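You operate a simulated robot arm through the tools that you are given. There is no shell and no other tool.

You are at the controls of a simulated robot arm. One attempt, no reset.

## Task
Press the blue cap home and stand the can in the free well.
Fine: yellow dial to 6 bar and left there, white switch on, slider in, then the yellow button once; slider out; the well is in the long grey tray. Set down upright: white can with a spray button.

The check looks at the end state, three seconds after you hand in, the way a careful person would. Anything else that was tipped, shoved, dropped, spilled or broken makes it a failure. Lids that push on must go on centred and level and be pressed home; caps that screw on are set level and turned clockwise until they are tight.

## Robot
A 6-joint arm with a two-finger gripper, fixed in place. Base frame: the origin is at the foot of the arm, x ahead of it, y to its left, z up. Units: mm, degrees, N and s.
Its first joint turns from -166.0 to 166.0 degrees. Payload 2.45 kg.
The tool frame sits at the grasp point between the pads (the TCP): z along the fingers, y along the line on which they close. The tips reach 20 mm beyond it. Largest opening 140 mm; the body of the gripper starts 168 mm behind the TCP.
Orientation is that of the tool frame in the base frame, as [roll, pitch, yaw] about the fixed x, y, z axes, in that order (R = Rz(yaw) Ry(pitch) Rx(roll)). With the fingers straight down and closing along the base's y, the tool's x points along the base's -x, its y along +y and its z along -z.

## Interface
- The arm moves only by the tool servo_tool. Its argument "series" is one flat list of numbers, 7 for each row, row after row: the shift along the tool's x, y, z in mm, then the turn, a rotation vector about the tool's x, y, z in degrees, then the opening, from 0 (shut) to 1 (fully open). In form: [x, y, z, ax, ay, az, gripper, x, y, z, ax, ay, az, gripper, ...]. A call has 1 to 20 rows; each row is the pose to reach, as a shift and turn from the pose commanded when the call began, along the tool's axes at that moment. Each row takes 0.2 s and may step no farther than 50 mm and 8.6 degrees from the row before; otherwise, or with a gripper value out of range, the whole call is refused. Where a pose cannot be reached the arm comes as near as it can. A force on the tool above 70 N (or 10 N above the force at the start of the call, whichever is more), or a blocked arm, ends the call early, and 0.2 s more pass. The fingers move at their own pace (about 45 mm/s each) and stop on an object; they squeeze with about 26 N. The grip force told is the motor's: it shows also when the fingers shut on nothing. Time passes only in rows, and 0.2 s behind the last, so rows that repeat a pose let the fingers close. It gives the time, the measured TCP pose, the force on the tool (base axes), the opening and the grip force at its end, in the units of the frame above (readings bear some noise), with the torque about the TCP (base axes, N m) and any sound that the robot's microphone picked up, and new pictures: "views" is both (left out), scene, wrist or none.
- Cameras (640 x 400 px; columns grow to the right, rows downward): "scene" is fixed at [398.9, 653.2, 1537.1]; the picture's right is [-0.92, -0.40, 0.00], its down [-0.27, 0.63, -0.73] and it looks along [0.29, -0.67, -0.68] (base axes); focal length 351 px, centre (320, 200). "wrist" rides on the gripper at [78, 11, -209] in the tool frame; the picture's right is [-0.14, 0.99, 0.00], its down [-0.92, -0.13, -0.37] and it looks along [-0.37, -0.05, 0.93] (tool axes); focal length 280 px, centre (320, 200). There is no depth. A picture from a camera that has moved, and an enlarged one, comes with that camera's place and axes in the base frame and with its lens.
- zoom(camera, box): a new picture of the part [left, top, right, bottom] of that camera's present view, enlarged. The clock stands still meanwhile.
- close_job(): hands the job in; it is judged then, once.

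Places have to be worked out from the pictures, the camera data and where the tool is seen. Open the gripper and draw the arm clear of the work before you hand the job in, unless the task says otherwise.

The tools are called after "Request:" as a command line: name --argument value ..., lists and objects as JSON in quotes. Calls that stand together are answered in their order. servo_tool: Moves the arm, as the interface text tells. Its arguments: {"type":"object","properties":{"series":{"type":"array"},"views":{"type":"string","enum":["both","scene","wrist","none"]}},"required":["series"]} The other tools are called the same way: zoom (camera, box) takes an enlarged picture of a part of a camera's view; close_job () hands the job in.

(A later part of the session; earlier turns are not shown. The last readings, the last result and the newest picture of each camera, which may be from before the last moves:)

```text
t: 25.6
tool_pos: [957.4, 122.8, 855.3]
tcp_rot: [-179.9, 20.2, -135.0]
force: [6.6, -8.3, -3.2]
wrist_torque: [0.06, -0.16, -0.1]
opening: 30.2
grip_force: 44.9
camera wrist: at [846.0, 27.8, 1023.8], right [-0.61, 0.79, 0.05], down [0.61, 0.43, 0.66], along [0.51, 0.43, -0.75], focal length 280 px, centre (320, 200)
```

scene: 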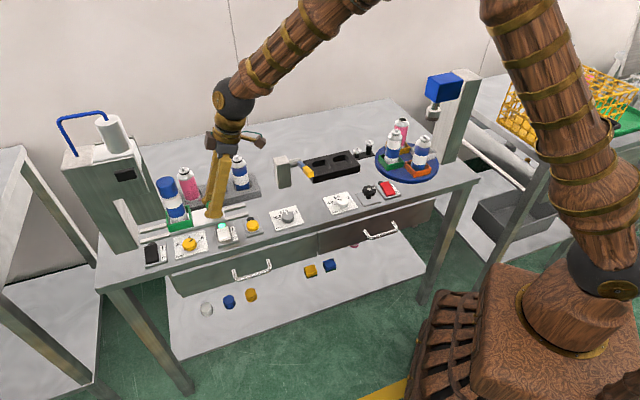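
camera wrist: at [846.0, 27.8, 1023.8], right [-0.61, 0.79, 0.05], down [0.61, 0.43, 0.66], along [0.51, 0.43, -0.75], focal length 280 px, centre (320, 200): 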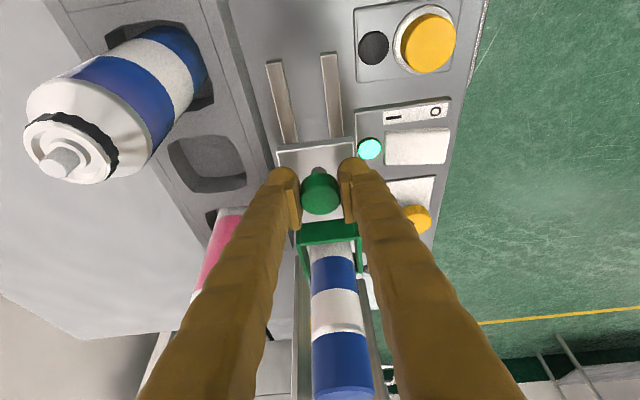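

The slider is moving freely. I'll continue toward the end stop with a slight lateral correction, letting the force show when it arrives.

Request:
servo_tool --series '[-5.6, -0.7, 2, 0, 0, 0, 0.1, -11.3, -1, 4.1, 0, 0, 0, 0.1, -17, -1.2, 6.2, 0, 0, 0, 0.1, -22.5, -1.4, 8.2, 0, 0, 0, 0.1, -28.2, -1.6, 10.3, 0, 0, 0, 0.1, -33.8, -1.8, 12.3, 0, 0, 0, 0.1, -38.5, -1.8, 14, 0, 0, 0, 0.1, -42.3, -1.8, 15.4, 0, 0, 0, 0.1, -42.3, -1.8, 15.4, 0, 0, 0, 0.1]' --views "both"

Request:
zoom --camera "scene" --box '[50, 90, 290, 280]'

```text
t: 27.6
tool_pos: [989.4, 155.4, 854.9]
tcp_rot: [-179.8, 20.2, -134.8]
force: [-33.3, 33.3, 15.8]
wrist_torque: [0.45, 0.34, 0.09]
opening: 30.2
grip_force: 46.1
camera wrist: at [878.8, 59.9, 1023.8], right [-0.61, 0.79, 0.05], down [0.61, 0.43, 0.66], along [0.51, 0.43, -0.75], focal length 280 px, centre (320, 200)
```

scene: 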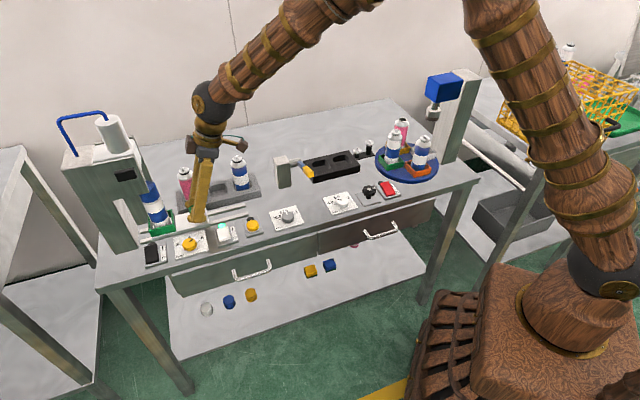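
wrist: 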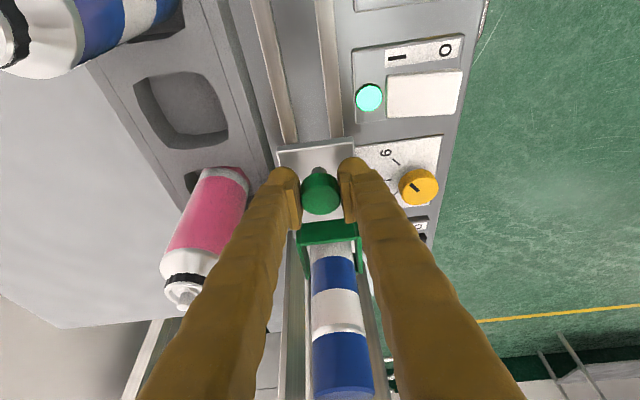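

```text
2.11 times, centred on (170, 185) of scene
camera zoom: at [398.9, 653.2, 1537.1], right [-0.92, -0.4, 0.0], down [-0.27, 0.63, -0.73], along [0.29, -0.67, -0.68], focal length 738 px, centre (636, 232)
```

zoom: 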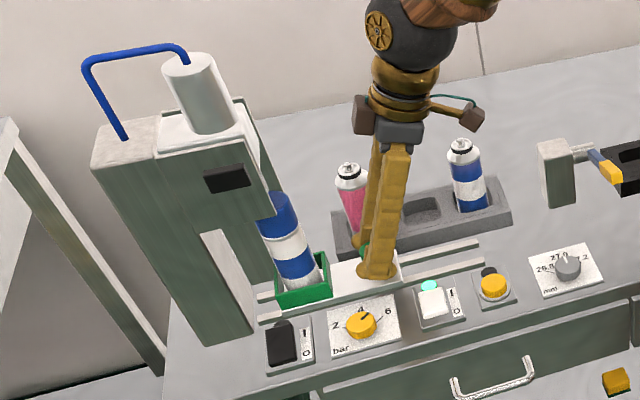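

That correction was too much, leaving about 47 N of side force, so I'll take it back and keep pushing until the end stop.

Request:
servo_tool --series '[0, 0.7, 0, 0, 0, 0, 0.1, 0, 1.4, 0, 0, 0, 0, 0.1, -3.8, 1.4, 1.4, 0, 0, 0, 0.1, -7.5, 1.4, 2.7, 0, 0, 0, 0.1, -11.3, 1.4, 4.1, 0, 0, 0, 0.1, -11.3, 1.4, 4.1, 0, 0, 0, 0.1]' --views "none"

```text
t: 29.0
tool_pos: [999.8, 163.9, 853.7]
tcp_rot: [-179.9, 20.3, -134.8]
force: [-11.6, 13.2, -13.4]
wrist_torque: [-0.01, 0.26, 0.07]
opening: 30.1
grip_force: 45.2
```

Still no stop, so I'll continue in small steps.

Request:
servo_tool --series '[-2.8, 0.5, 1, 0, 0, 0, 0.1, -5.6, 0.5, 2, 0, 0, 0, 0.1, -8.5, 0.5, 3.1, 0, 0, 0, 0.1, -11.3, 0.5, 4.1, 0, 0, 0, 0.1, -11.3, 0.5, 4.1, 0, 0, 0, 0.1]' --views "both"

Request:
zoom --camera "scene" --box '[50, 90, 290, 280]'

```text
t: 30.2
tool_pos: [1005.8, 171.4, 854.6]
tcp_rot: [-179.8, 20.3, -134.9]
force: [-28.4, -22.4, 2.3]
wrist_torque: [-0.35, 0.43, 0.03]
opening: 30.1
grip_force: 45.0
camera wrist: at [894.5, 76.4, 1023.7], right [-0.61, 0.79, 0.04], down [0.61, 0.43, 0.67], along [0.51, 0.43, -0.75], focal length 280 px, centre (320, 200)
```

scene: 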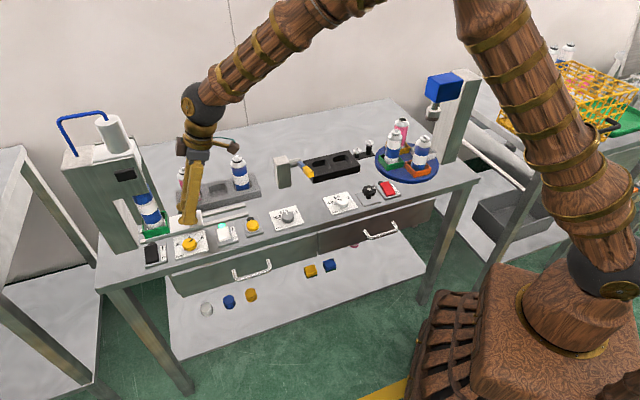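
wrist: 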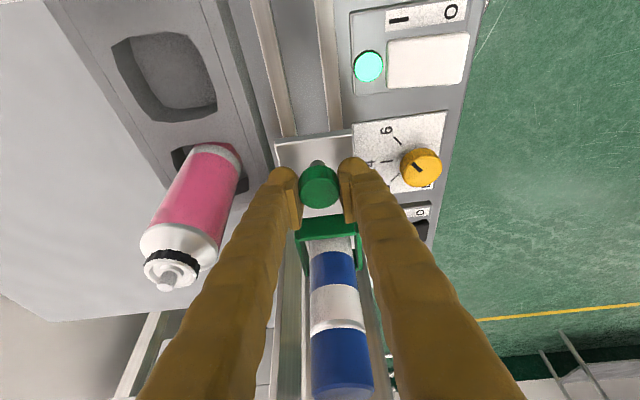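

```text
2.11 times, centred on (170, 185) of scene
camera zoom: at [398.9, 653.2, 1537.1], right [-0.92, -0.4, 0.0], down [-0.27, 0.63, -0.73], along [0.29, -0.67, -0.68], focal length 738 px, centre (636, 232)
```

zoom: 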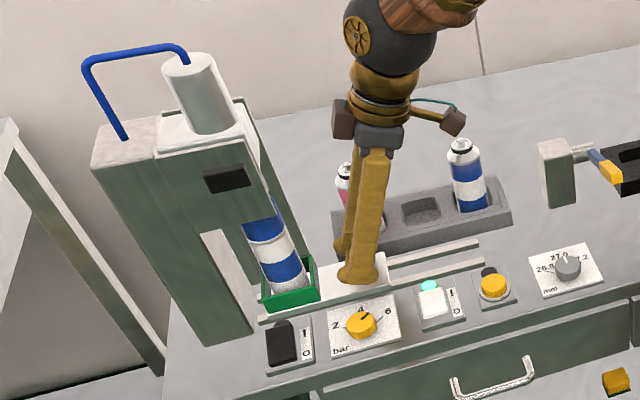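

There's about 36 N of resistance along the rail after roughly 128 mm of travel, so the slider is against its end stop. I'll release, withdraw along the tool axis and inspect.

Request:
servo_tool --series '[0, 0, 0, 0, 0, 0, 0.32, 0, 0, 0, 0, 0, 0, 0.32, 0, 0, 0, 0, 0, 0, 0.32, 0, 0, -20, 0, 0, 0, 0.32, 0, 0, -50, 0, 0, 0, 0.32, 0, 0, -90, 0, 0, 0, 0.32, 0, 0, -120, 0, 0, 0, 0.32, 0, 0, -120, 0, 0, 0, 0.32]' --views "both"

Request:
zoom --camera "scene" --box '[50, 90, 290, 280]'

Request:
zoom --camera "wrist" --box '[240, 100, 440, 300]'

```text
t: 32.0
tool_pos: [976.1, 146.3, 968.3]
tcp_rot: [-179.7, 20.2, -134.9]
force: [-0.4, 0.4, 0.0]
wrist_torque: [-0.01, -0.01, -0.01]
opening: 44.8
grip_force: 0.0
camera wrist: at [864.9, 51.2, 1135.4], right [-0.61, 0.79, 0.05], down [0.61, 0.43, 0.66], along [0.51, 0.43, -0.75], focal length 280 px, centre (320, 200)
```

scene: 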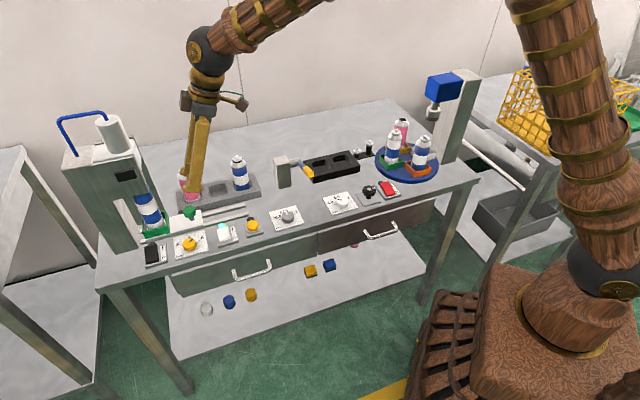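
wrist: 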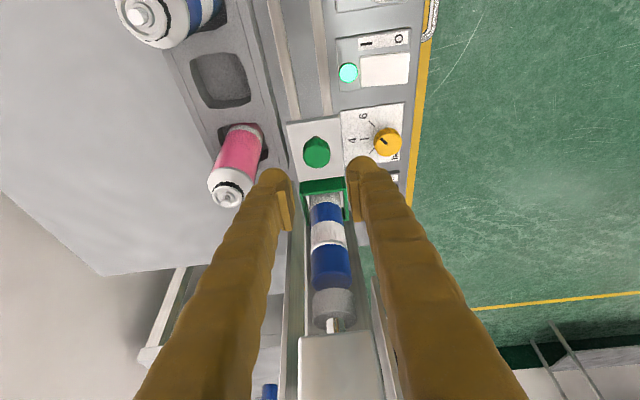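

```text
2.11 times, centred on (170, 185) of scene
camera zoom: at [398.9, 653.2, 1537.1], right [-0.92, -0.4, 0.0], down [-0.27, 0.63, -0.73], along [0.29, -0.67, -0.68], focal length 738 px, centre (636, 232)
```

zoom: 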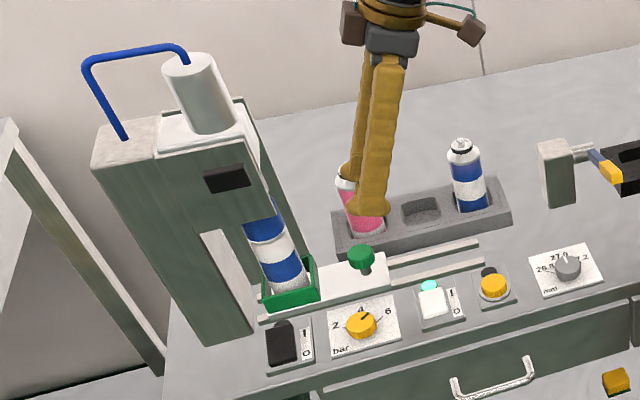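

```text
2.00 times, centred on (340, 200) of wrist
camera zoom: at [864.9, 51.2, 1135.4], right [-0.61, 0.79, 0.05], down [0.61, 0.43, 0.66], along [0.51, 0.43, -0.75], focal length 561 px, centre (280, 200)
```

zoom: 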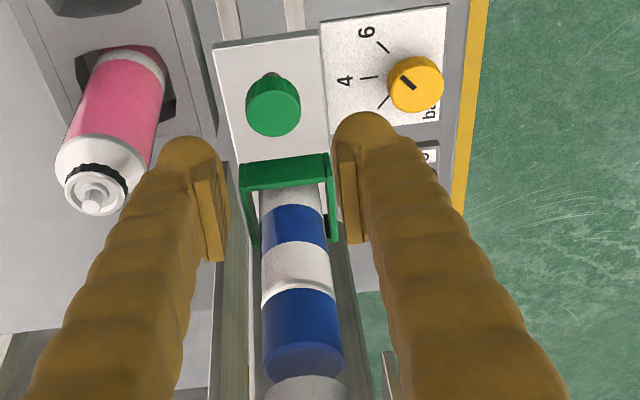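

The ram sits right above the cap, so the slider is in. Next I'll go to the yellow button at about (833, 119) with the gripper closed and vertical.

Request:
servo_tool --series '[15, 16, -1, 0, 2, 0, 0.32, 40, 32, -2, 0, 6, 0, 0.2, 68, 48, -3, 0, 11, 0, 0.1, 97, 65, -4, 0, 16, 0, 0, 126, 82, -5.5, 0, 20, 0, 0, 126, 82, -5.5, 0, 20, 0, 0, 126, 82, -5.5, 0, 20, 0, 0]' --views "wrist"

Request:
zoom --camera "wrist" --box '[240, 80, 400, 240]'

```text
t: 33.6
tool_pos: [834.5, 117.3, 927.2]
tcp_rot: [-179.8, 0.2, -134.9]
force: [-0.1, 0.3, -0.6]
wrist_torque: [0.01, 0.0, 0.01]
opening: 0.0
grip_force: 26.2
camera wrist: at [770.1, 69.4, 1136.8], right [-0.6, 0.8, 0.0], down [0.74, 0.56, 0.37], along [0.3, 0.22, -0.93], focal length 280 px, centre (320, 200)
```

wrist: 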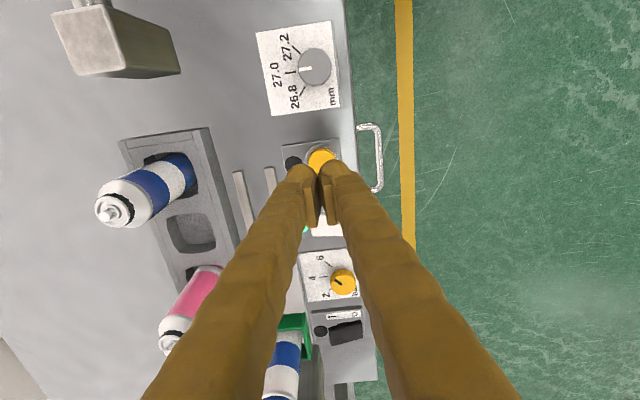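

```text
2.50 times, centred on (320, 160) of wrist
camera zoom: at [770.1, 69.4, 1136.8], right [-0.6, 0.8, 0.0], down [0.74, 0.56, 0.37], along [0.3, 0.22, -0.93], focal length 701 px, centre (320, 300)
```

zoom: 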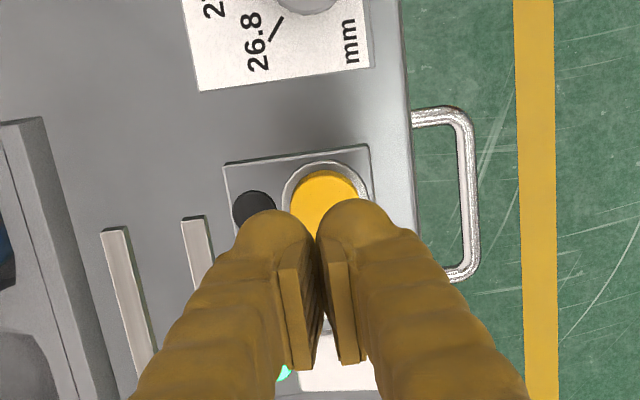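

The button centre is at (832.4, 119.2). I'll centre on it and press down once.

Request:
servo_tool --series '[0, 2.5, 35, 0, 0, 0, 0, 0, 2.5, 70, 0, 0, 0, 0, 0, 2.5, 78, 0, 0, 0, 0, 0, 2.5, 82, 0, 0, 0, 0, 0, 2.5, 85, 0, 0, 0, 0, 0, 2.5, 88, 0, 0, 0, 0, 0, 2.5, 90, 0, 0, 0, 0, 0, 2.5, 92, 0, 0, 0, 0]' --views "both"

```text
t: 35.4
tool_pos: [833.1, 118.7, 837.3]
tcp_rot: [-179.7, 0.3, -135.0]
force: [-2.7, -3.8, 9.8]
wrist_torque: [-0.09, 0.07, 0.03]
opening: 6.3
grip_force: 29.4
heard: click
camera wrist: at [767.9, 70.2, 1045.7], right [-0.6, 0.8, 0.0], down [0.74, 0.56, 0.37], along [0.3, 0.22, -0.93], focal length 280 px, centre (320, 200)
```

scene: 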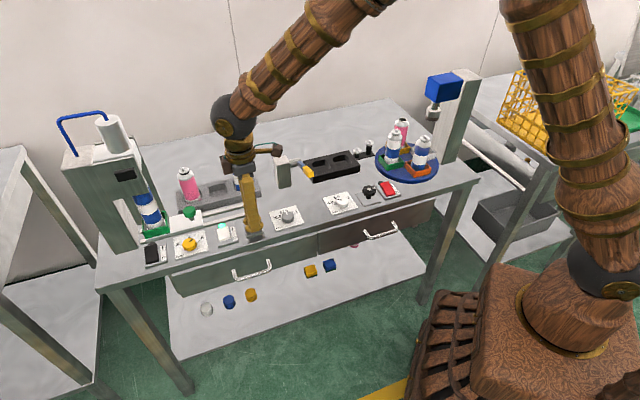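
wrist: 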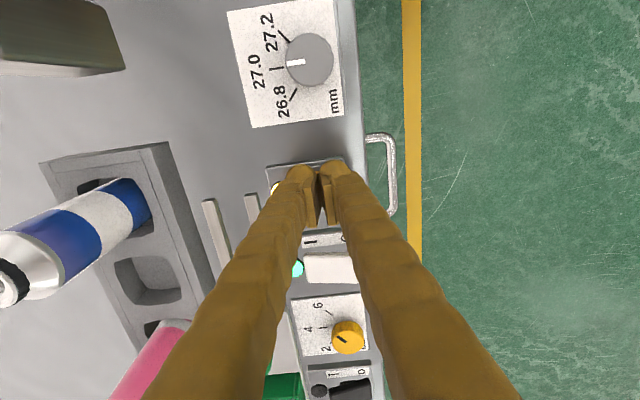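

I heard a click and the button's lamp is lit. I'll lift straight off and watch the press cycle.

Request:
servo_tool --series '[0, 0, -20, 0, 0, 0, 0, 0, 0, -60, 0, 0, 0, 0, 0, 0, -100, 0, 0, 0, 0, 0, 0, -100, 0, 0, 0, 0]' --views "both"

Request:
zoom --camera "scene" --box '[50, 90, 290, 280]'

Request:
servo_tool --series '[0, 0, 0, 0, 0, 0, 0, 0, 0, 0, 0, 0, 0, 0, 0, 0, 0, 0, 0, 0, 0, 0, 0, 0, 0, 0, 0, 0, 0, 0, 0, 0, 0, 0, 0, 0, 0, 0, 0, 0, 0, 0, 0, 0, 0, 0, 0, 0, 0, 0, 0, 0, 0, 0, 0, 0]' --views "both"

Request:
zoom --camera "scene" --box '[50, 90, 290, 280]'

```text
t: 36.4
tool_pos: [833.1, 117.8, 936.1]
tcp_rot: [-179.9, 0.1, -135.0]
force: [-0.4, 0.4, 0.6]
wrist_torque: [-0.01, -0.02, -0.05]
opening: 0.0
grip_force: 29.3
camera wrist: at [768.8, 69.6, 1144.9], right [-0.6, 0.8, 0.0], down [0.74, 0.56, 0.37], along [0.3, 0.22, -0.93], focal length 280 px, centre (320, 200)
```

scene: 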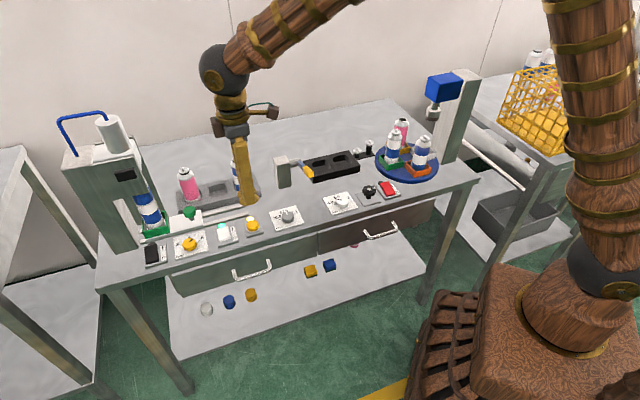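
wrist: 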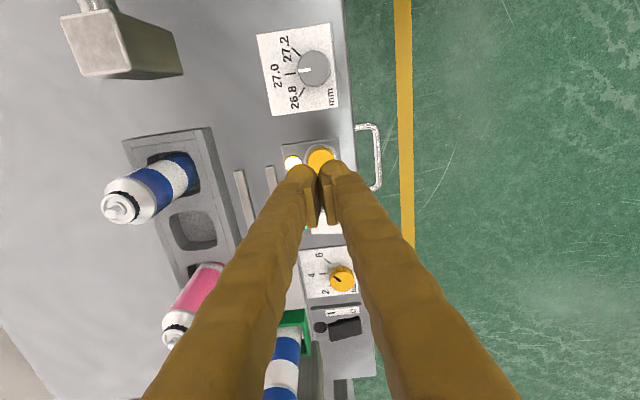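

```text
2.11 times, centred on (170, 185) of scene
camera zoom: at [398.9, 653.2, 1537.1], right [-0.92, -0.4, 0.0], down [-0.27, 0.63, -0.73], along [0.29, -0.67, -0.68], focal length 738 px, centre (636, 232)
```

zoom: 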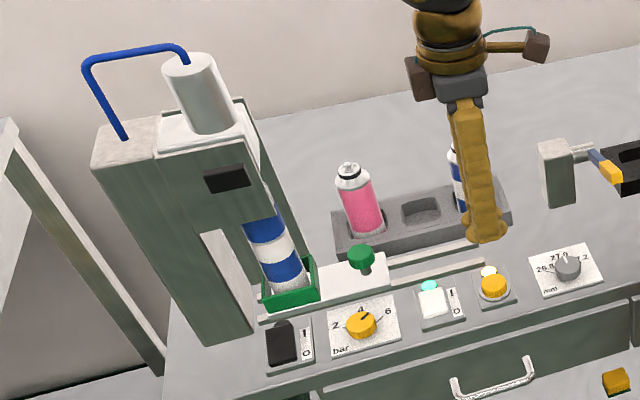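

```text
t: 38.2
tool_pos: [833.8, 118.7, 935.6]
tcp_rot: [-179.8, 0.2, -135.0]
force: [-0.1, -0.8, -1.0]
wrist_torque: [-0.03, -0.01, 0.03]
opening: 0.1
grip_force: 29.4
camera wrist: at [768.9, 69.6, 1144.6], right [-0.6, 0.8, 0.0], down [0.74, 0.56, 0.37], along [0.3, 0.22, -0.93], focal length 280 px, centre (320, 200)
```

scene: 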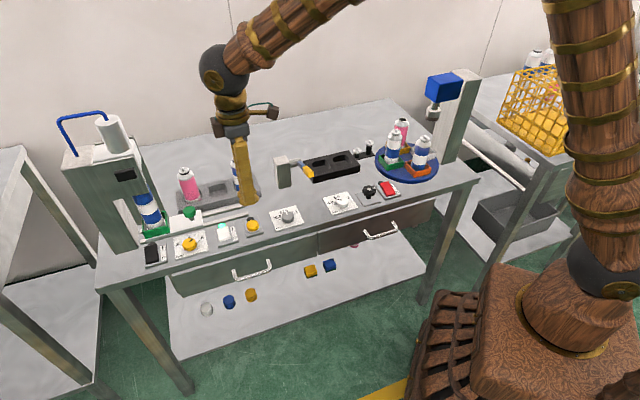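
wrist: 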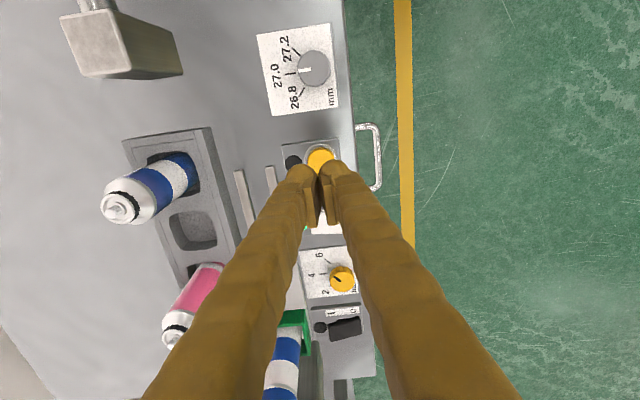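

```text
2.11 times, centred on (170, 185) of scene
camera zoom: at [398.9, 653.2, 1537.1], right [-0.92, -0.4, 0.0], down [-0.27, 0.63, -0.73], along [0.29, -0.67, -0.68], focal length 738 px, centre (636, 232)
```

zoom: 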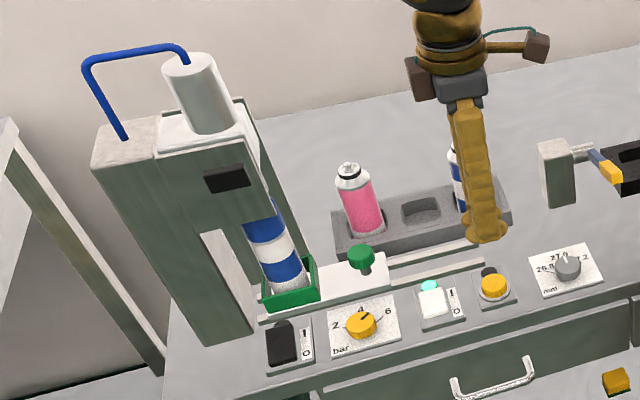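

The button's lamp came on and went off again, so the press cycle has finished. Now I'll return to the knob, with the gripper at 45 mm and the same 20° tilt, to pull the slider out.

Request:
servo_tool --series '[-30, 0, -10, 0, 0, 0, 0.2, -60, 0, -20, 0, -5, 0, 0.32, -90, 0, -32, 0, -10, 0, 0.32, -120.7, 0, -32.5, 0, -15, 0, 0.32, -120.7, -40, -32.5, 0, -20, 0, 0.32, -120.7, -81, -32.5, 0, -20, 0, 0.32, -120.7, -81, -32.5, 0, -20, 0, 0.32]' --views "wrist"

Request:
zoom --camera "wrist" --box '[240, 80, 400, 240]'

```text
t: 39.8
tool_pos: [976.8, 146.6, 971.3]
tcp_rot: [-179.8, 20.3, -134.8]
force: [0.5, -0.4, -0.2]
wrist_torque: [0.01, -0.02, 0.04]
opening: 44.5
grip_force: 0.2
camera wrist: at [865.2, 51.5, 1139.4], right [-0.61, 0.79, 0.04], down [0.61, 0.43, 0.67], along [0.51, 0.43, -0.75], focal length 280 px, centre (320, 200)
```

wrist: 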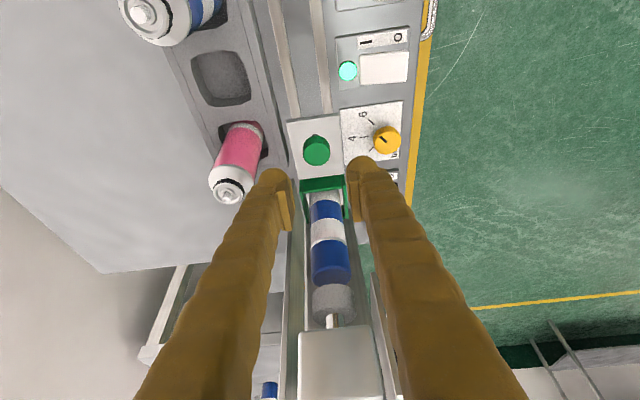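

```text
2.50 times, centred on (320, 160) of wrist
camera zoom: at [865.2, 51.5, 1139.4], right [-0.61, 0.79, 0.04], down [0.61, 0.43, 0.67], along [0.51, 0.43, -0.75], focal length 701 px, centre (320, 300)
```

zoom: 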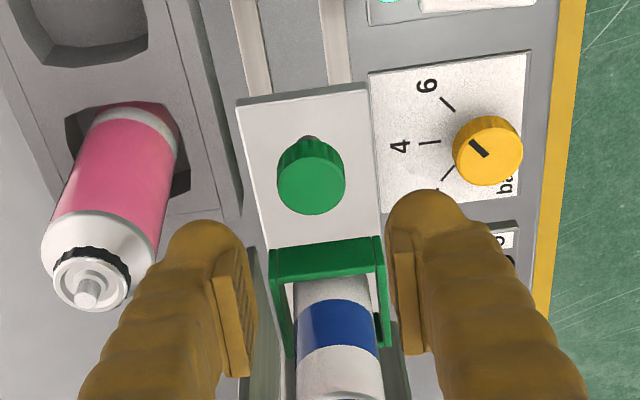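

Request:
servo_tool --series '[1, -1, 40, 0, 0, 0, 0.32, 3, -2.5, 80, 0, 0, 0, 0.32, 5, -2.5, 105, 0, 0, 0, 0.32, 5, -2.5, 121, 0, 0, 0, 0.32, 5, -2.5, 121, 0, 0, 0, 0.32]' --views "wrist"

Request:
zoom --camera "wrist" --box '[240, 100, 400, 260]'

```text
t: 41.0
tool_pos: [1002.0, 172.3, 855.2]
tcp_rot: [-179.8, 20.2, -134.9]
force: [0.7, -0.5, 0.0]
wrist_torque: [-0.02, 0.01, -0.03]
opening: 44.9
grip_force: 0.0
camera wrist: at [891.5, 76.8, 1024.5], right [-0.61, 0.79, 0.04], down [0.61, 0.43, 0.66], along [0.51, 0.43, -0.75], focal length 280 px, centre (320, 200)
```

wrist: 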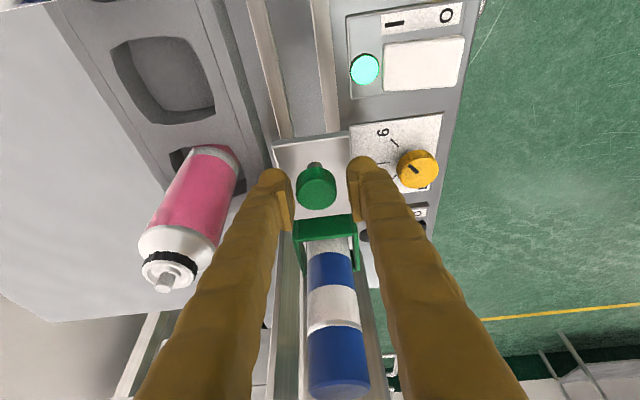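

```text
2.50 times, centred on (320, 180) of wrist
camera zoom: at [891.5, 76.8, 1024.5], right [-0.61, 0.79, 0.04], down [0.61, 0.43, 0.66], along [0.51, 0.43, -0.75], focal length 701 px, centre (320, 250)
```

zoom: 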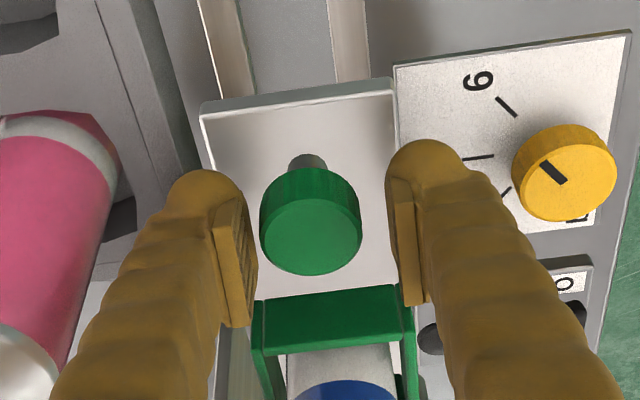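

I'll centre by 3 mm, close on the knob and pull the slider back out.

Request:
servo_tool --series '[0, -3, 0, 0, 0, 0, 0.32, 0, -3, 0, 0, 0, 0, 0.1, 0, -3, 0, 0, 0, 0, 0.1, 0, -3, 0, 0, 0, 0, 0.1, 0, -3, 0, 0, 0, 0, 0.1]' --views "none"

```text
t: 42.2
tool_pos: [1003.3, 170.7, 855.3]
tcp_rot: [-180.0, 20.2, -135.0]
force: [-21.6, 15.8, 5.7]
wrist_torque: [0.19, 0.32, -0.1]
opening: 30.3
grip_force: 44.9
```

Request:
servo_tool --series '[0, 0.7, 0, 0, 0, 0, 0.1, 4.7, 0.8, -1.7, 0, 0, 0, 0.1, 9.4, 0.8, -3.4, 0, 0, 0, 0.1, 15, 0.8, -5.5, 0, 0, 0, 0.1, 20.7, 0.8, -7.5, 0, 0, 0, 0.1, 26.3, 0.8, -9.6, 0, 0, 0, 0.1, 32, 0.8, -11.6, 0, 0, 0, 0.1, 37.6, 0.8, -13.7, 0, 0, 0, 0.1, 43.2, 0.8, -15.7, 0, 0, 0, 0.1, 49, 0.8, -17.8, 0, 0, 0, 0.1, 54, 0.8, -19.7, 0, 0, 0, 0.1, 56.4, 0.8, -20.5, 0, 0, 0, 0.1]' --views "wrist"

```text
t: 44.8
tool_pos: [961.7, 127.1, 856.3]
tcp_rot: [-179.9, 20.2, -134.8]
force: [-22.1, 25.0, 5.6]
wrist_torque: [0.38, 0.24, -0.1]
opening: 30.1
grip_force: 45.0
camera wrist: at [850.1, 31.5, 1024.6], right [-0.61, 0.79, 0.05], down [0.61, 0.43, 0.66], along [0.51, 0.43, -0.75], focal length 280 px, centre (320, 200)
```

wrist: 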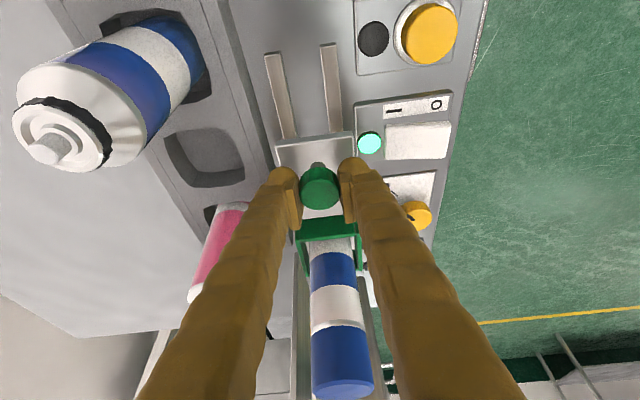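

The slider follows. I'll pull the remaining 65 mm or so, relieving the side force as I go.

Request:
servo_tool --series '[0, 1, 0, 0, 0, 0, 0.1, 5.6, 1, -2, 0, 0, 0, 0.1, 11.3, 1, -4.1, 0, 0, 0, 0.1, 17, 1, -6.2, 0, 0, 0, 0.1, 22.5, 1, -8.2, 0, 0, 0, 0.1, 28.2, 1, -10.3, 0, 0, 0, 0.1, 33.8, 1, -12.3, 0, 0, 0, 0.1, 39.5, 1, -14.4, 0, 0, 0, 0.1, 45.1, 1, -16.4, 0, 0, 0, 0.1, 50.7, 1, -18.5, 0, 0, 0, 0.1, 55.4, 1, -20.2, 0, 0, 0, 0.1, 58.3, 1, -21.2, 0, 0, 0, 0.1, 58.3, 1, -21.2, 0, 0, 0, 0.1]' --views "wrist"

```text
t: 47.6
tool_pos: [918.2, 84.3, 855.1]
tcp_rot: [-179.9, 20.1, -134.9]
force: [32.8, 16.2, 10.2]
wrist_torque: [0.18, -0.39, 0.11]
opening: 30.0
grip_force: 44.7
camera wrist: at [807.1, -11.2, 1023.0], right [-0.61, 0.79, 0.05], down [0.61, 0.43, 0.66], along [0.51, 0.43, -0.75], focal length 280 px, centre (320, 200)
```

wrist: 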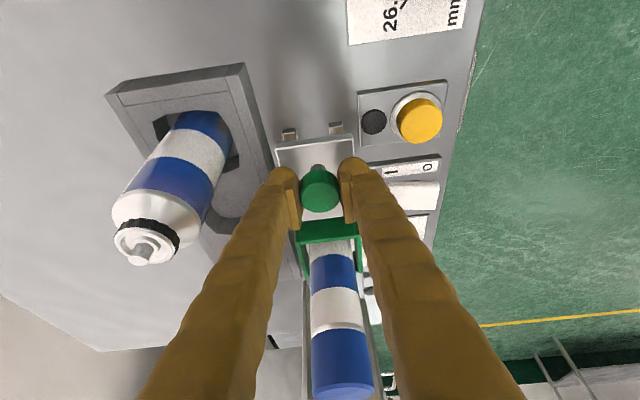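

There's +35 N along the rail back at the original position, so the slider is fully out. I'll release, withdraw and inspect the cap.

Request:
servo_tool --series '[0, 0, 0, 0, 0, 0, 0.32, 0, 0, 0, 0, 0, 0, 0.32, 0, 0, 0, 0, 0, 0, 0.32, 0, 0, -20, 0, 0, 0, 0.32, 0, 0, -60, 0, 0, 0, 0.32, 0, 0, -100, 0, 0, 0, 0.32, 0, 0, -140, 0, 0, 0, 0.32, 0, 0, -180, 0, 0, 0, 0.32, 0, 0, -180, 0, 0, 0, 0.32]' --views "both"

Request:
zoom --camera "scene" --box '[150, 140, 270, 230]'

Request:
zoom --camera "wrist" --box '[180, 60, 420, 300]'

```text
t: 49.6
tool_pos: [872.3, 39.8, 1025.6]
tcp_rot: [-179.9, 20.2, -134.9]
force: [0.1, -0.6, -0.1]
wrist_torque: [-0.01, -0.01, -0.01]
opening: 44.8
grip_force: 0.0
camera wrist: at [760.9, -55.4, 1194.0], right [-0.61, 0.79, 0.05], down [0.61, 0.43, 0.66], along [0.51, 0.43, -0.75], focal length 280 px, centre (320, 200)
```

scene: 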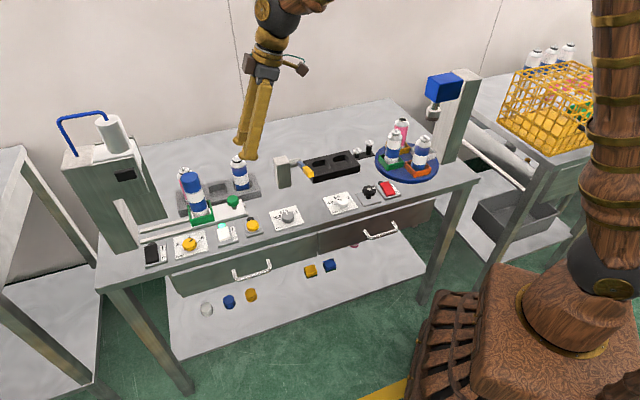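
wrist: 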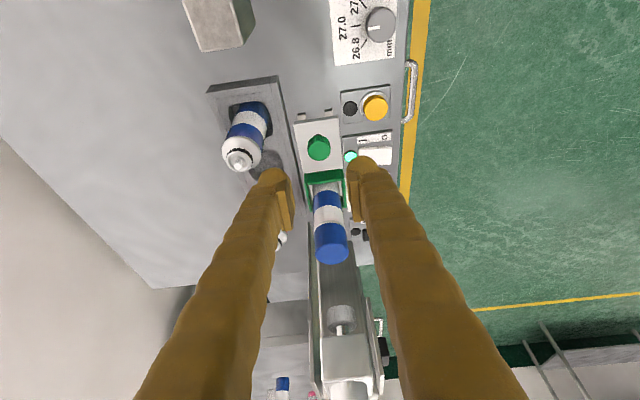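

```text
4.44 times, centred on (210, 185) of scene
camera zoom: at [398.9, 653.2, 1537.1], right [-0.92, -0.4, 0.0], down [-0.27, 0.63, -0.73], along [0.29, -0.67, -0.68], focal length 1558 px, centre (809, 267)
```

zoom: 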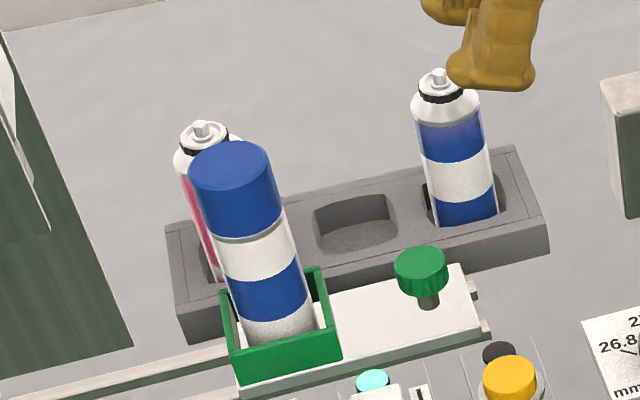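

```text
1.67 times, centred on (300, 180) of wrist
camera zoom: at [760.9, -55.4, 1194.0], right [-0.61, 0.79, 0.05], down [0.61, 0.43, 0.66], along [0.51, 0.43, -0.75], focal length 467 px, centre (353, 233)
```

zoom: 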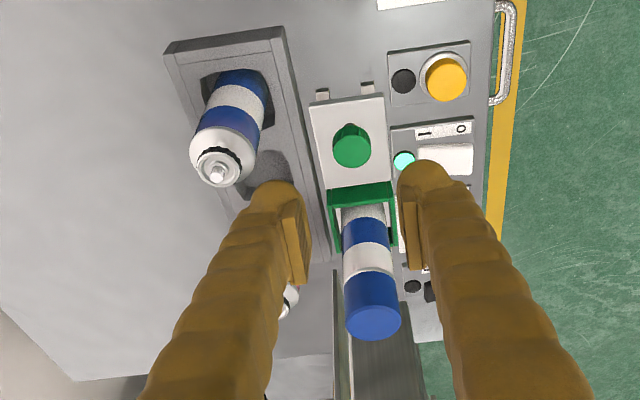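

Request:
zoom --camera "scene" --box '[165, 150, 275, 220]'

Request:
zoom --camera "wrist" --box '[290, 160, 380, 280]'

```text
5.71 times, centred on (220, 185) of scene
camera zoom: at [398.9, 653.2, 1537.1], right [-0.92, -0.4, 0.0], down [-0.27, 0.63, -0.73], along [0.29, -0.67, -0.68], focal length 2003 px, centre (891, 286)
```

zoom: 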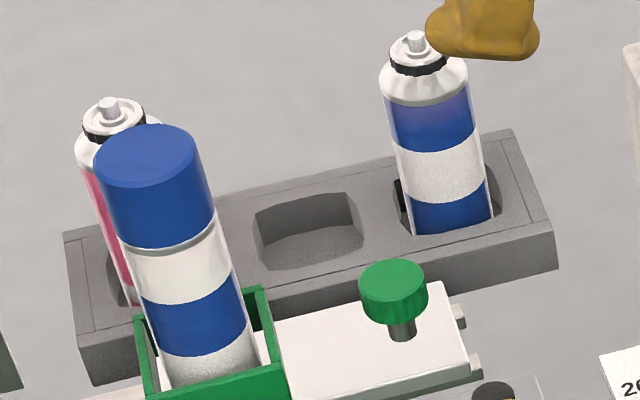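

```text
3.33 times, centred on (335, 220) of wrist
camera zoom: at [760.9, -55.4, 1194.0], right [-0.61, 0.79, 0.05], down [0.61, 0.43, 0.66], along [0.51, 0.43, -0.75], focal length 935 px, centre (270, 133)
```

zoom: 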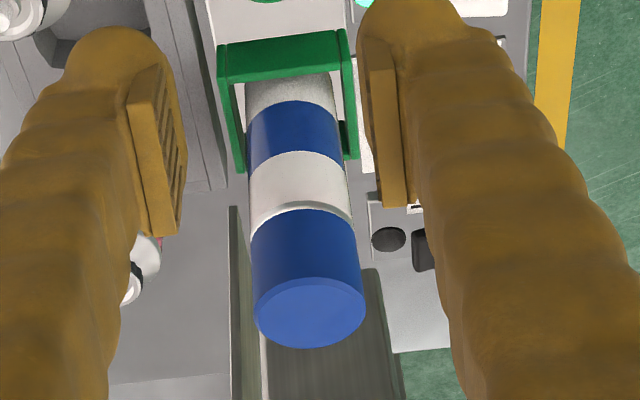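

The cap dropped about 3 mm and sits level with no gap, so it's pressed home. The middle well of the long tray is at about (1004, 40). I'll move above the capped can with the gripper at 70 mm to pin down its centre.

Request:
servo_tool --series '[-30, 0, 8, 0, 0, 0, 0.4, -60, 0, 16, 0, 0, 0, 0.5, -90, 0, 24, 0, 0, 0, 0.5, -120, 0, 32, 0, 0, 0, 0.5, -153, -1.8, 40, 0, 0, 0, 0.5, -153, -1.8, 40, 0, 0, 0, 0.5]' --views "both"

Request:
zoom --camera "wrist" --box '[220, 80, 420, 280]'

```text
t: 51.0
tool_pos: [986.9, 149.4, 1037.6]
tcp_rot: [-179.8, 20.2, -134.9]
force: [0.3, 0.4, -0.6]
wrist_torque: [0.01, 0.02, 0.0]
opening: 69.8
grip_force: 0.1
camera wrist: at [875.8, 53.3, 1206.1], right [-0.61, 0.79, 0.04], down [0.61, 0.43, 0.66], along [0.51, 0.43, -0.75], focal length 280 px, centre (320, 200)
```

scene: 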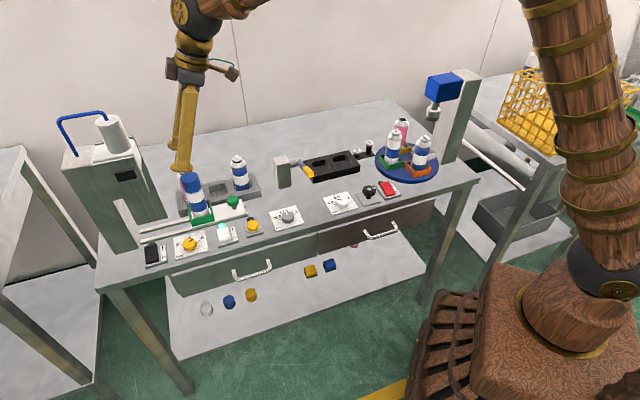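
wrist: 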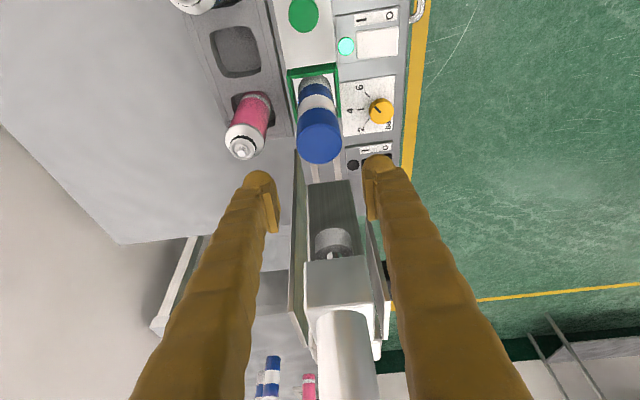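

```text
2.00 times, centred on (320, 180) of wrist
camera zoom: at [875.8, 53.3, 1206.1], right [-0.61, 0.79, 0.04], down [0.61, 0.43, 0.66], along [0.51, 0.43, -0.75], focal length 561 px, centre (320, 240)
```

zoom: 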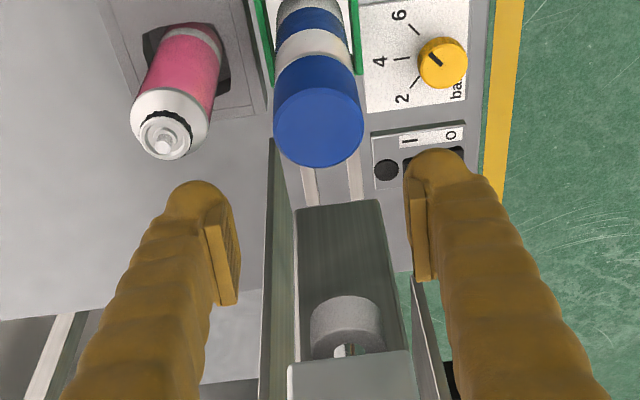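

Three views agree that the can axis is at about (980.4, 146) with the cap top at z≈967. I'll align and start the vertical descent, pausing to check the straddle.

Request:
servo_tool --series '[6.6, 2.2, -2.4, 0, 0, 0, 0.5, 15, 2.2, 21, 0, 0, 0, 0.5, 24, 2.2, 45, 0, 0, 0, 0.5, 24, 2.2, 45, 0, 0, 0, 0.5]' --views "both"

Request:
zoom --camera "wrist" --box '[220, 80, 420, 280]'

Request:
zoom --camera "scene" --box '[130, 120, 270, 230]'

```text
t: 52.0
tool_pos: [977.4, 147.2, 986.8]
tcp_rot: [-179.9, 20.2, -134.9]
force: [-0.5, -0.3, -0.1]
wrist_torque: [-0.02, -0.05, -0.02]
opening: 69.9
grip_force: 0.2
camera wrist: at [866.1, 51.5, 1155.3], right [-0.61, 0.79, 0.05], down [0.61, 0.43, 0.66], along [0.51, 0.43, -0.75], focal length 280 px, centre (320, 200)
```

scene: 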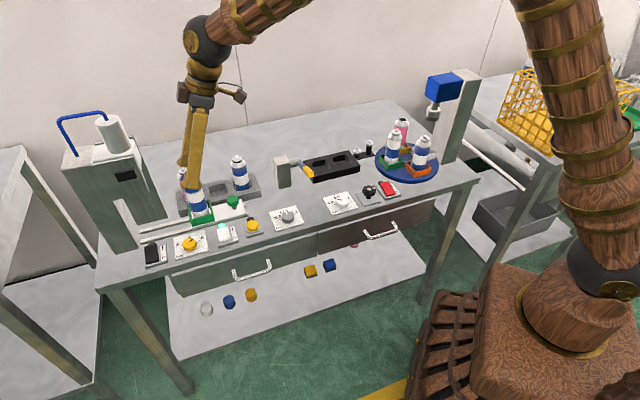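
wrist: 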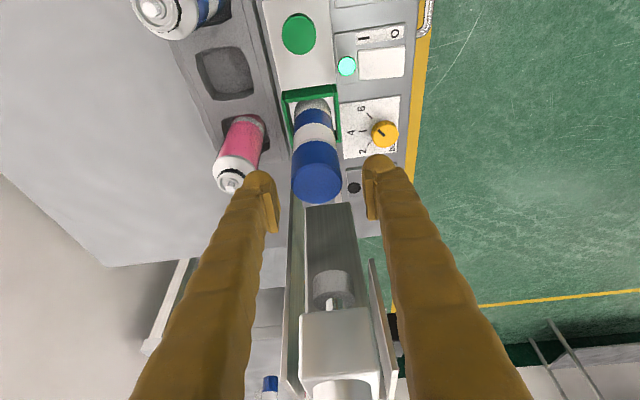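

```text
2.00 times, centred on (320, 180) of wrist
camera zoom: at [866.1, 51.5, 1155.3], right [-0.61, 0.79, 0.05], down [0.61, 0.43, 0.66], along [0.51, 0.43, -0.75], focal length 561 px, centre (320, 240)
```

zoom: 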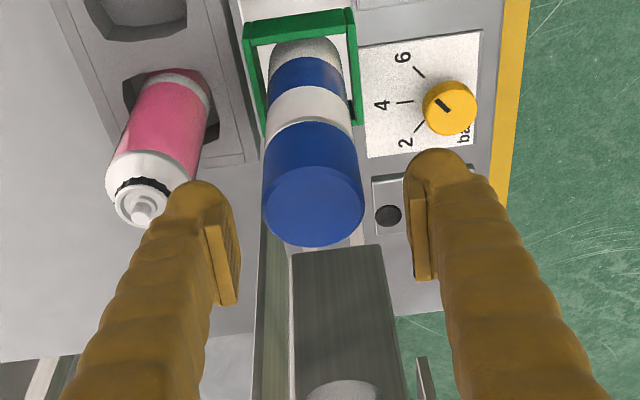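

```text
3.64 times, centred on (200, 175) of scene
camera zoom: at [398.9, 653.2, 1537.1], right [-0.92, -0.4, 0.0], down [-0.27, 0.63, -0.73], along [0.29, -0.67, -0.68], focal length 1275 px, centre (756, 291)
```

zoom: 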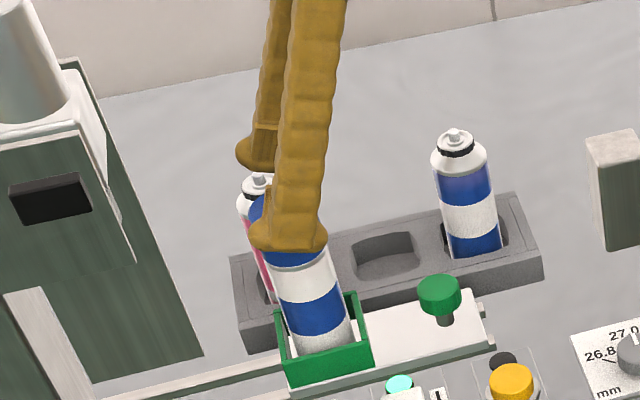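

The alignment is within about 3 mm. I'll shift to centre and continue down to grip height (TCP z≈888, below the cap rim).

Request:
servo_tool --series '[-1, -2.5, 0, 0, 0, 0, 0.5, 8, -2.5, 25, 0, 0, 0, 0.5, 17, -2.5, 50, 0, 0, 0, 0.5, 26, -2.5, 75, 0, 0, 0, 0.5, 32.8, -2.5, 92.8, 0, 0, 0, 0.5, 32.8, -2.5, 92.8, 0, 0, 0, 0.5]' --views "both"

Request:
zoom --camera "wrist" --box '[220, 100, 420, 300]'

Request:
zoom --camera "scene" --box '[130, 120, 270, 230]'

```text
t: 53.4
tool_pos: [982.7, 145.1, 889.0]
tcp_rot: [-179.9, 20.3, -134.9]
force: [0.2, -0.7, -0.6]
wrist_torque: [0.02, -0.01, -0.01]
opening: 70.0
grip_force: 0.1
camera wrist: at [870.5, 50.4, 1057.7], right [-0.61, 0.79, 0.04], down [0.61, 0.43, 0.66], along [0.51, 0.43, -0.75], focal length 280 px, centre (320, 200)
```

scene: 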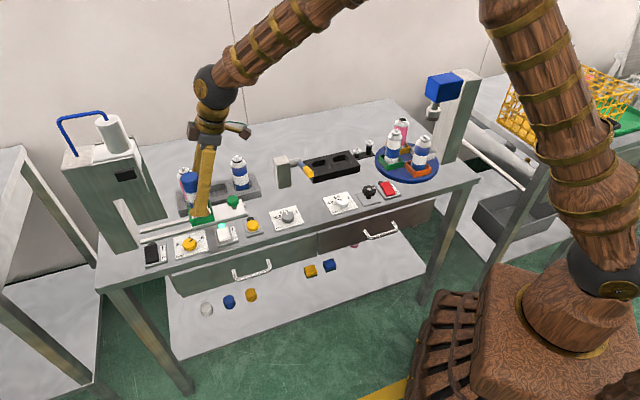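
wrist: 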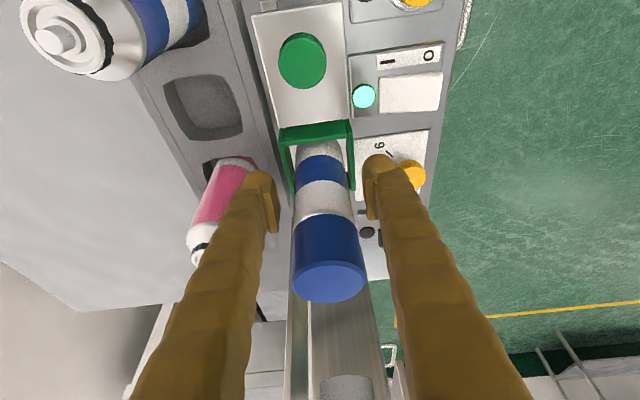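

```text
2.00 times, centred on (320, 200) of wrist
camera zoom: at [870.5, 50.4, 1057.7], right [-0.61, 0.79, 0.04], down [0.61, 0.43, 0.66], along [0.51, 0.43, -0.75], focal length 561 px, centre (320, 200)
```

zoom: 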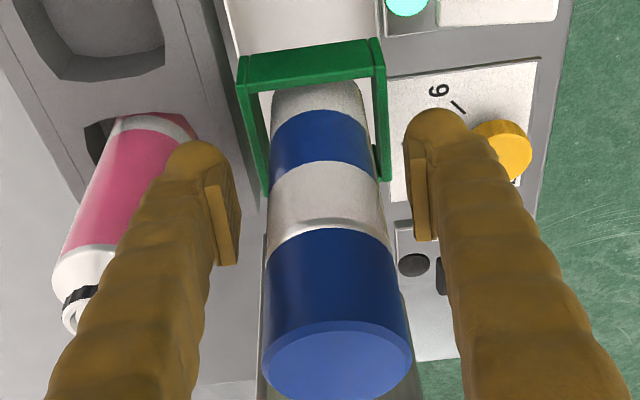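

```text
3.64 times, centred on (200, 175) of scene
camera zoom: at [398.9, 653.2, 1537.1], right [-0.92, -0.4, 0.0], down [-0.27, 0.63, -0.73], along [0.29, -0.67, -0.68], focal length 1275 px, centre (756, 291)
```

zoom: 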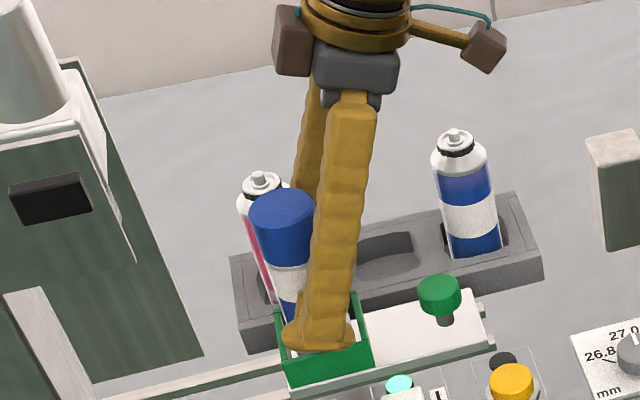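

The can is centred between the pads and the tips are above the holder walls. I'll close on the can body.

Request:
servo_tool --series '[0, 0, 0, 0, 0, 0, 0.42, 0, 0, 0, 0, 0, 0, 0.36, 0, 0, 0, 0, 0, 0, 0.3, 0, 0, 0, 0, 0, 0, 0.2, 0, 0, 0, 0, 0, 0, 0.2]' --views "wrist"

```text
t: 54.6
tool_pos: [982.0, 145.4, 889.2]
tcp_rot: [-179.8, 20.2, -134.9]
force: [-0.9, 0.4, 2.0]
wrist_torque: [0.04, -0.01, 0.0]
opening: 43.9
grip_force: 26.0
camera wrist: at [870.5, 50.5, 1057.8], right [-0.61, 0.79, 0.04], down [0.61, 0.43, 0.66], along [0.51, 0.43, -0.75], focal length 280 px, centre (320, 200)
```

wrist: 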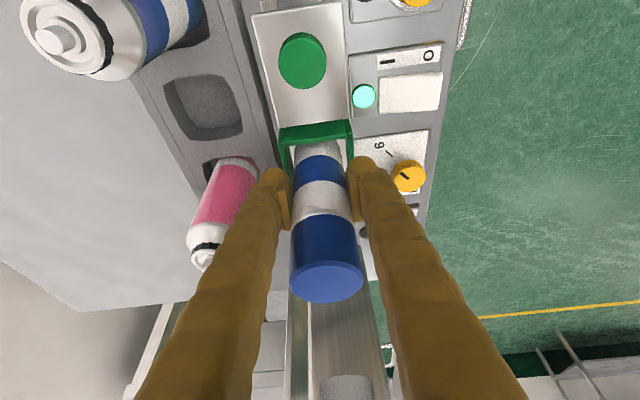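

The can is held at 43.9 mm with almost no side load. I'll lift it 60 mm straight up out of the holder.

Request:
servo_tool --series '[-1.7, 0, -4.7, 0, 0, 0, 0.2, -5.1, 0, -14.1, 0, 0, 0, 0.2, -10.3, 0, -28.2, 0, 0, 0, 0.2, -15.4, 0, -42.3, 0, 0, 0, 0.2, -20.5, 0, -56.4, 0, 0, 0, 0.2, -20.5, 0, -56.4, 0, 0, 0, 0.2]' --views "both"

Request:
zoom --camera "scene" --box '[130, 120, 270, 230]'

```text
t: 56.0
tool_pos: [983.4, 145.8, 949.1]
tcp_rot: [-179.8, 20.2, -134.9]
force: [-0.6, -0.1, -1.5]
wrist_torque: [0.0, 0.0, 0.0]
opening: 43.8
grip_force: 26.0
camera wrist: at [871.5, 50.9, 1118.3], right [-0.61, 0.79, 0.04], down [0.61, 0.43, 0.66], along [0.51, 0.43, -0.75], focal length 280 px, centre (320, 200)
```

scene: 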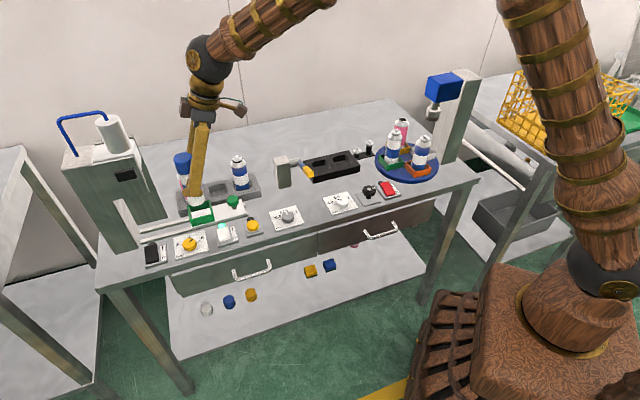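
wrist: 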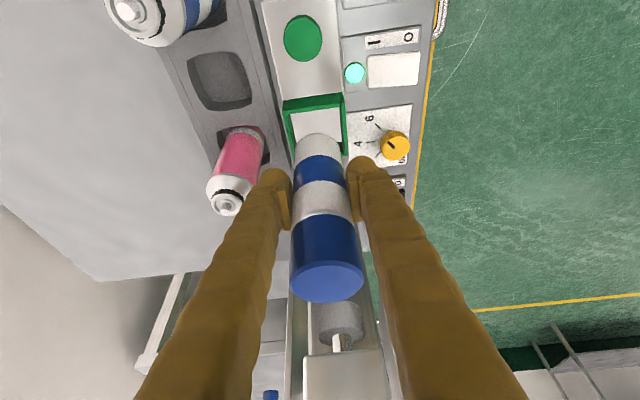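

```text
3.64 times, centred on (200, 175) of scene
camera zoom: at [398.9, 653.2, 1537.1], right [-0.92, -0.4, 0.0], down [-0.27, 0.63, -0.73], along [0.29, -0.67, -0.68], focal length 1275 px, centre (756, 291)
```

zoom: 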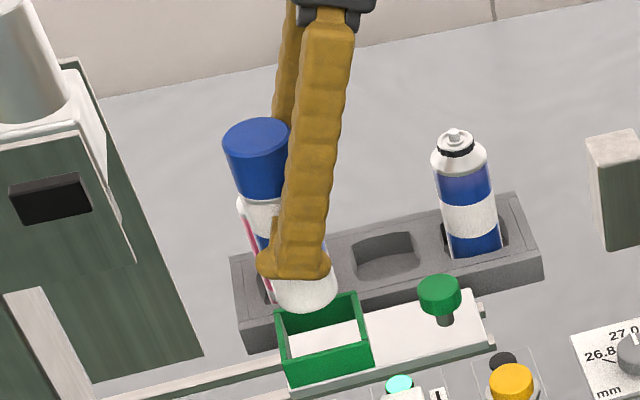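

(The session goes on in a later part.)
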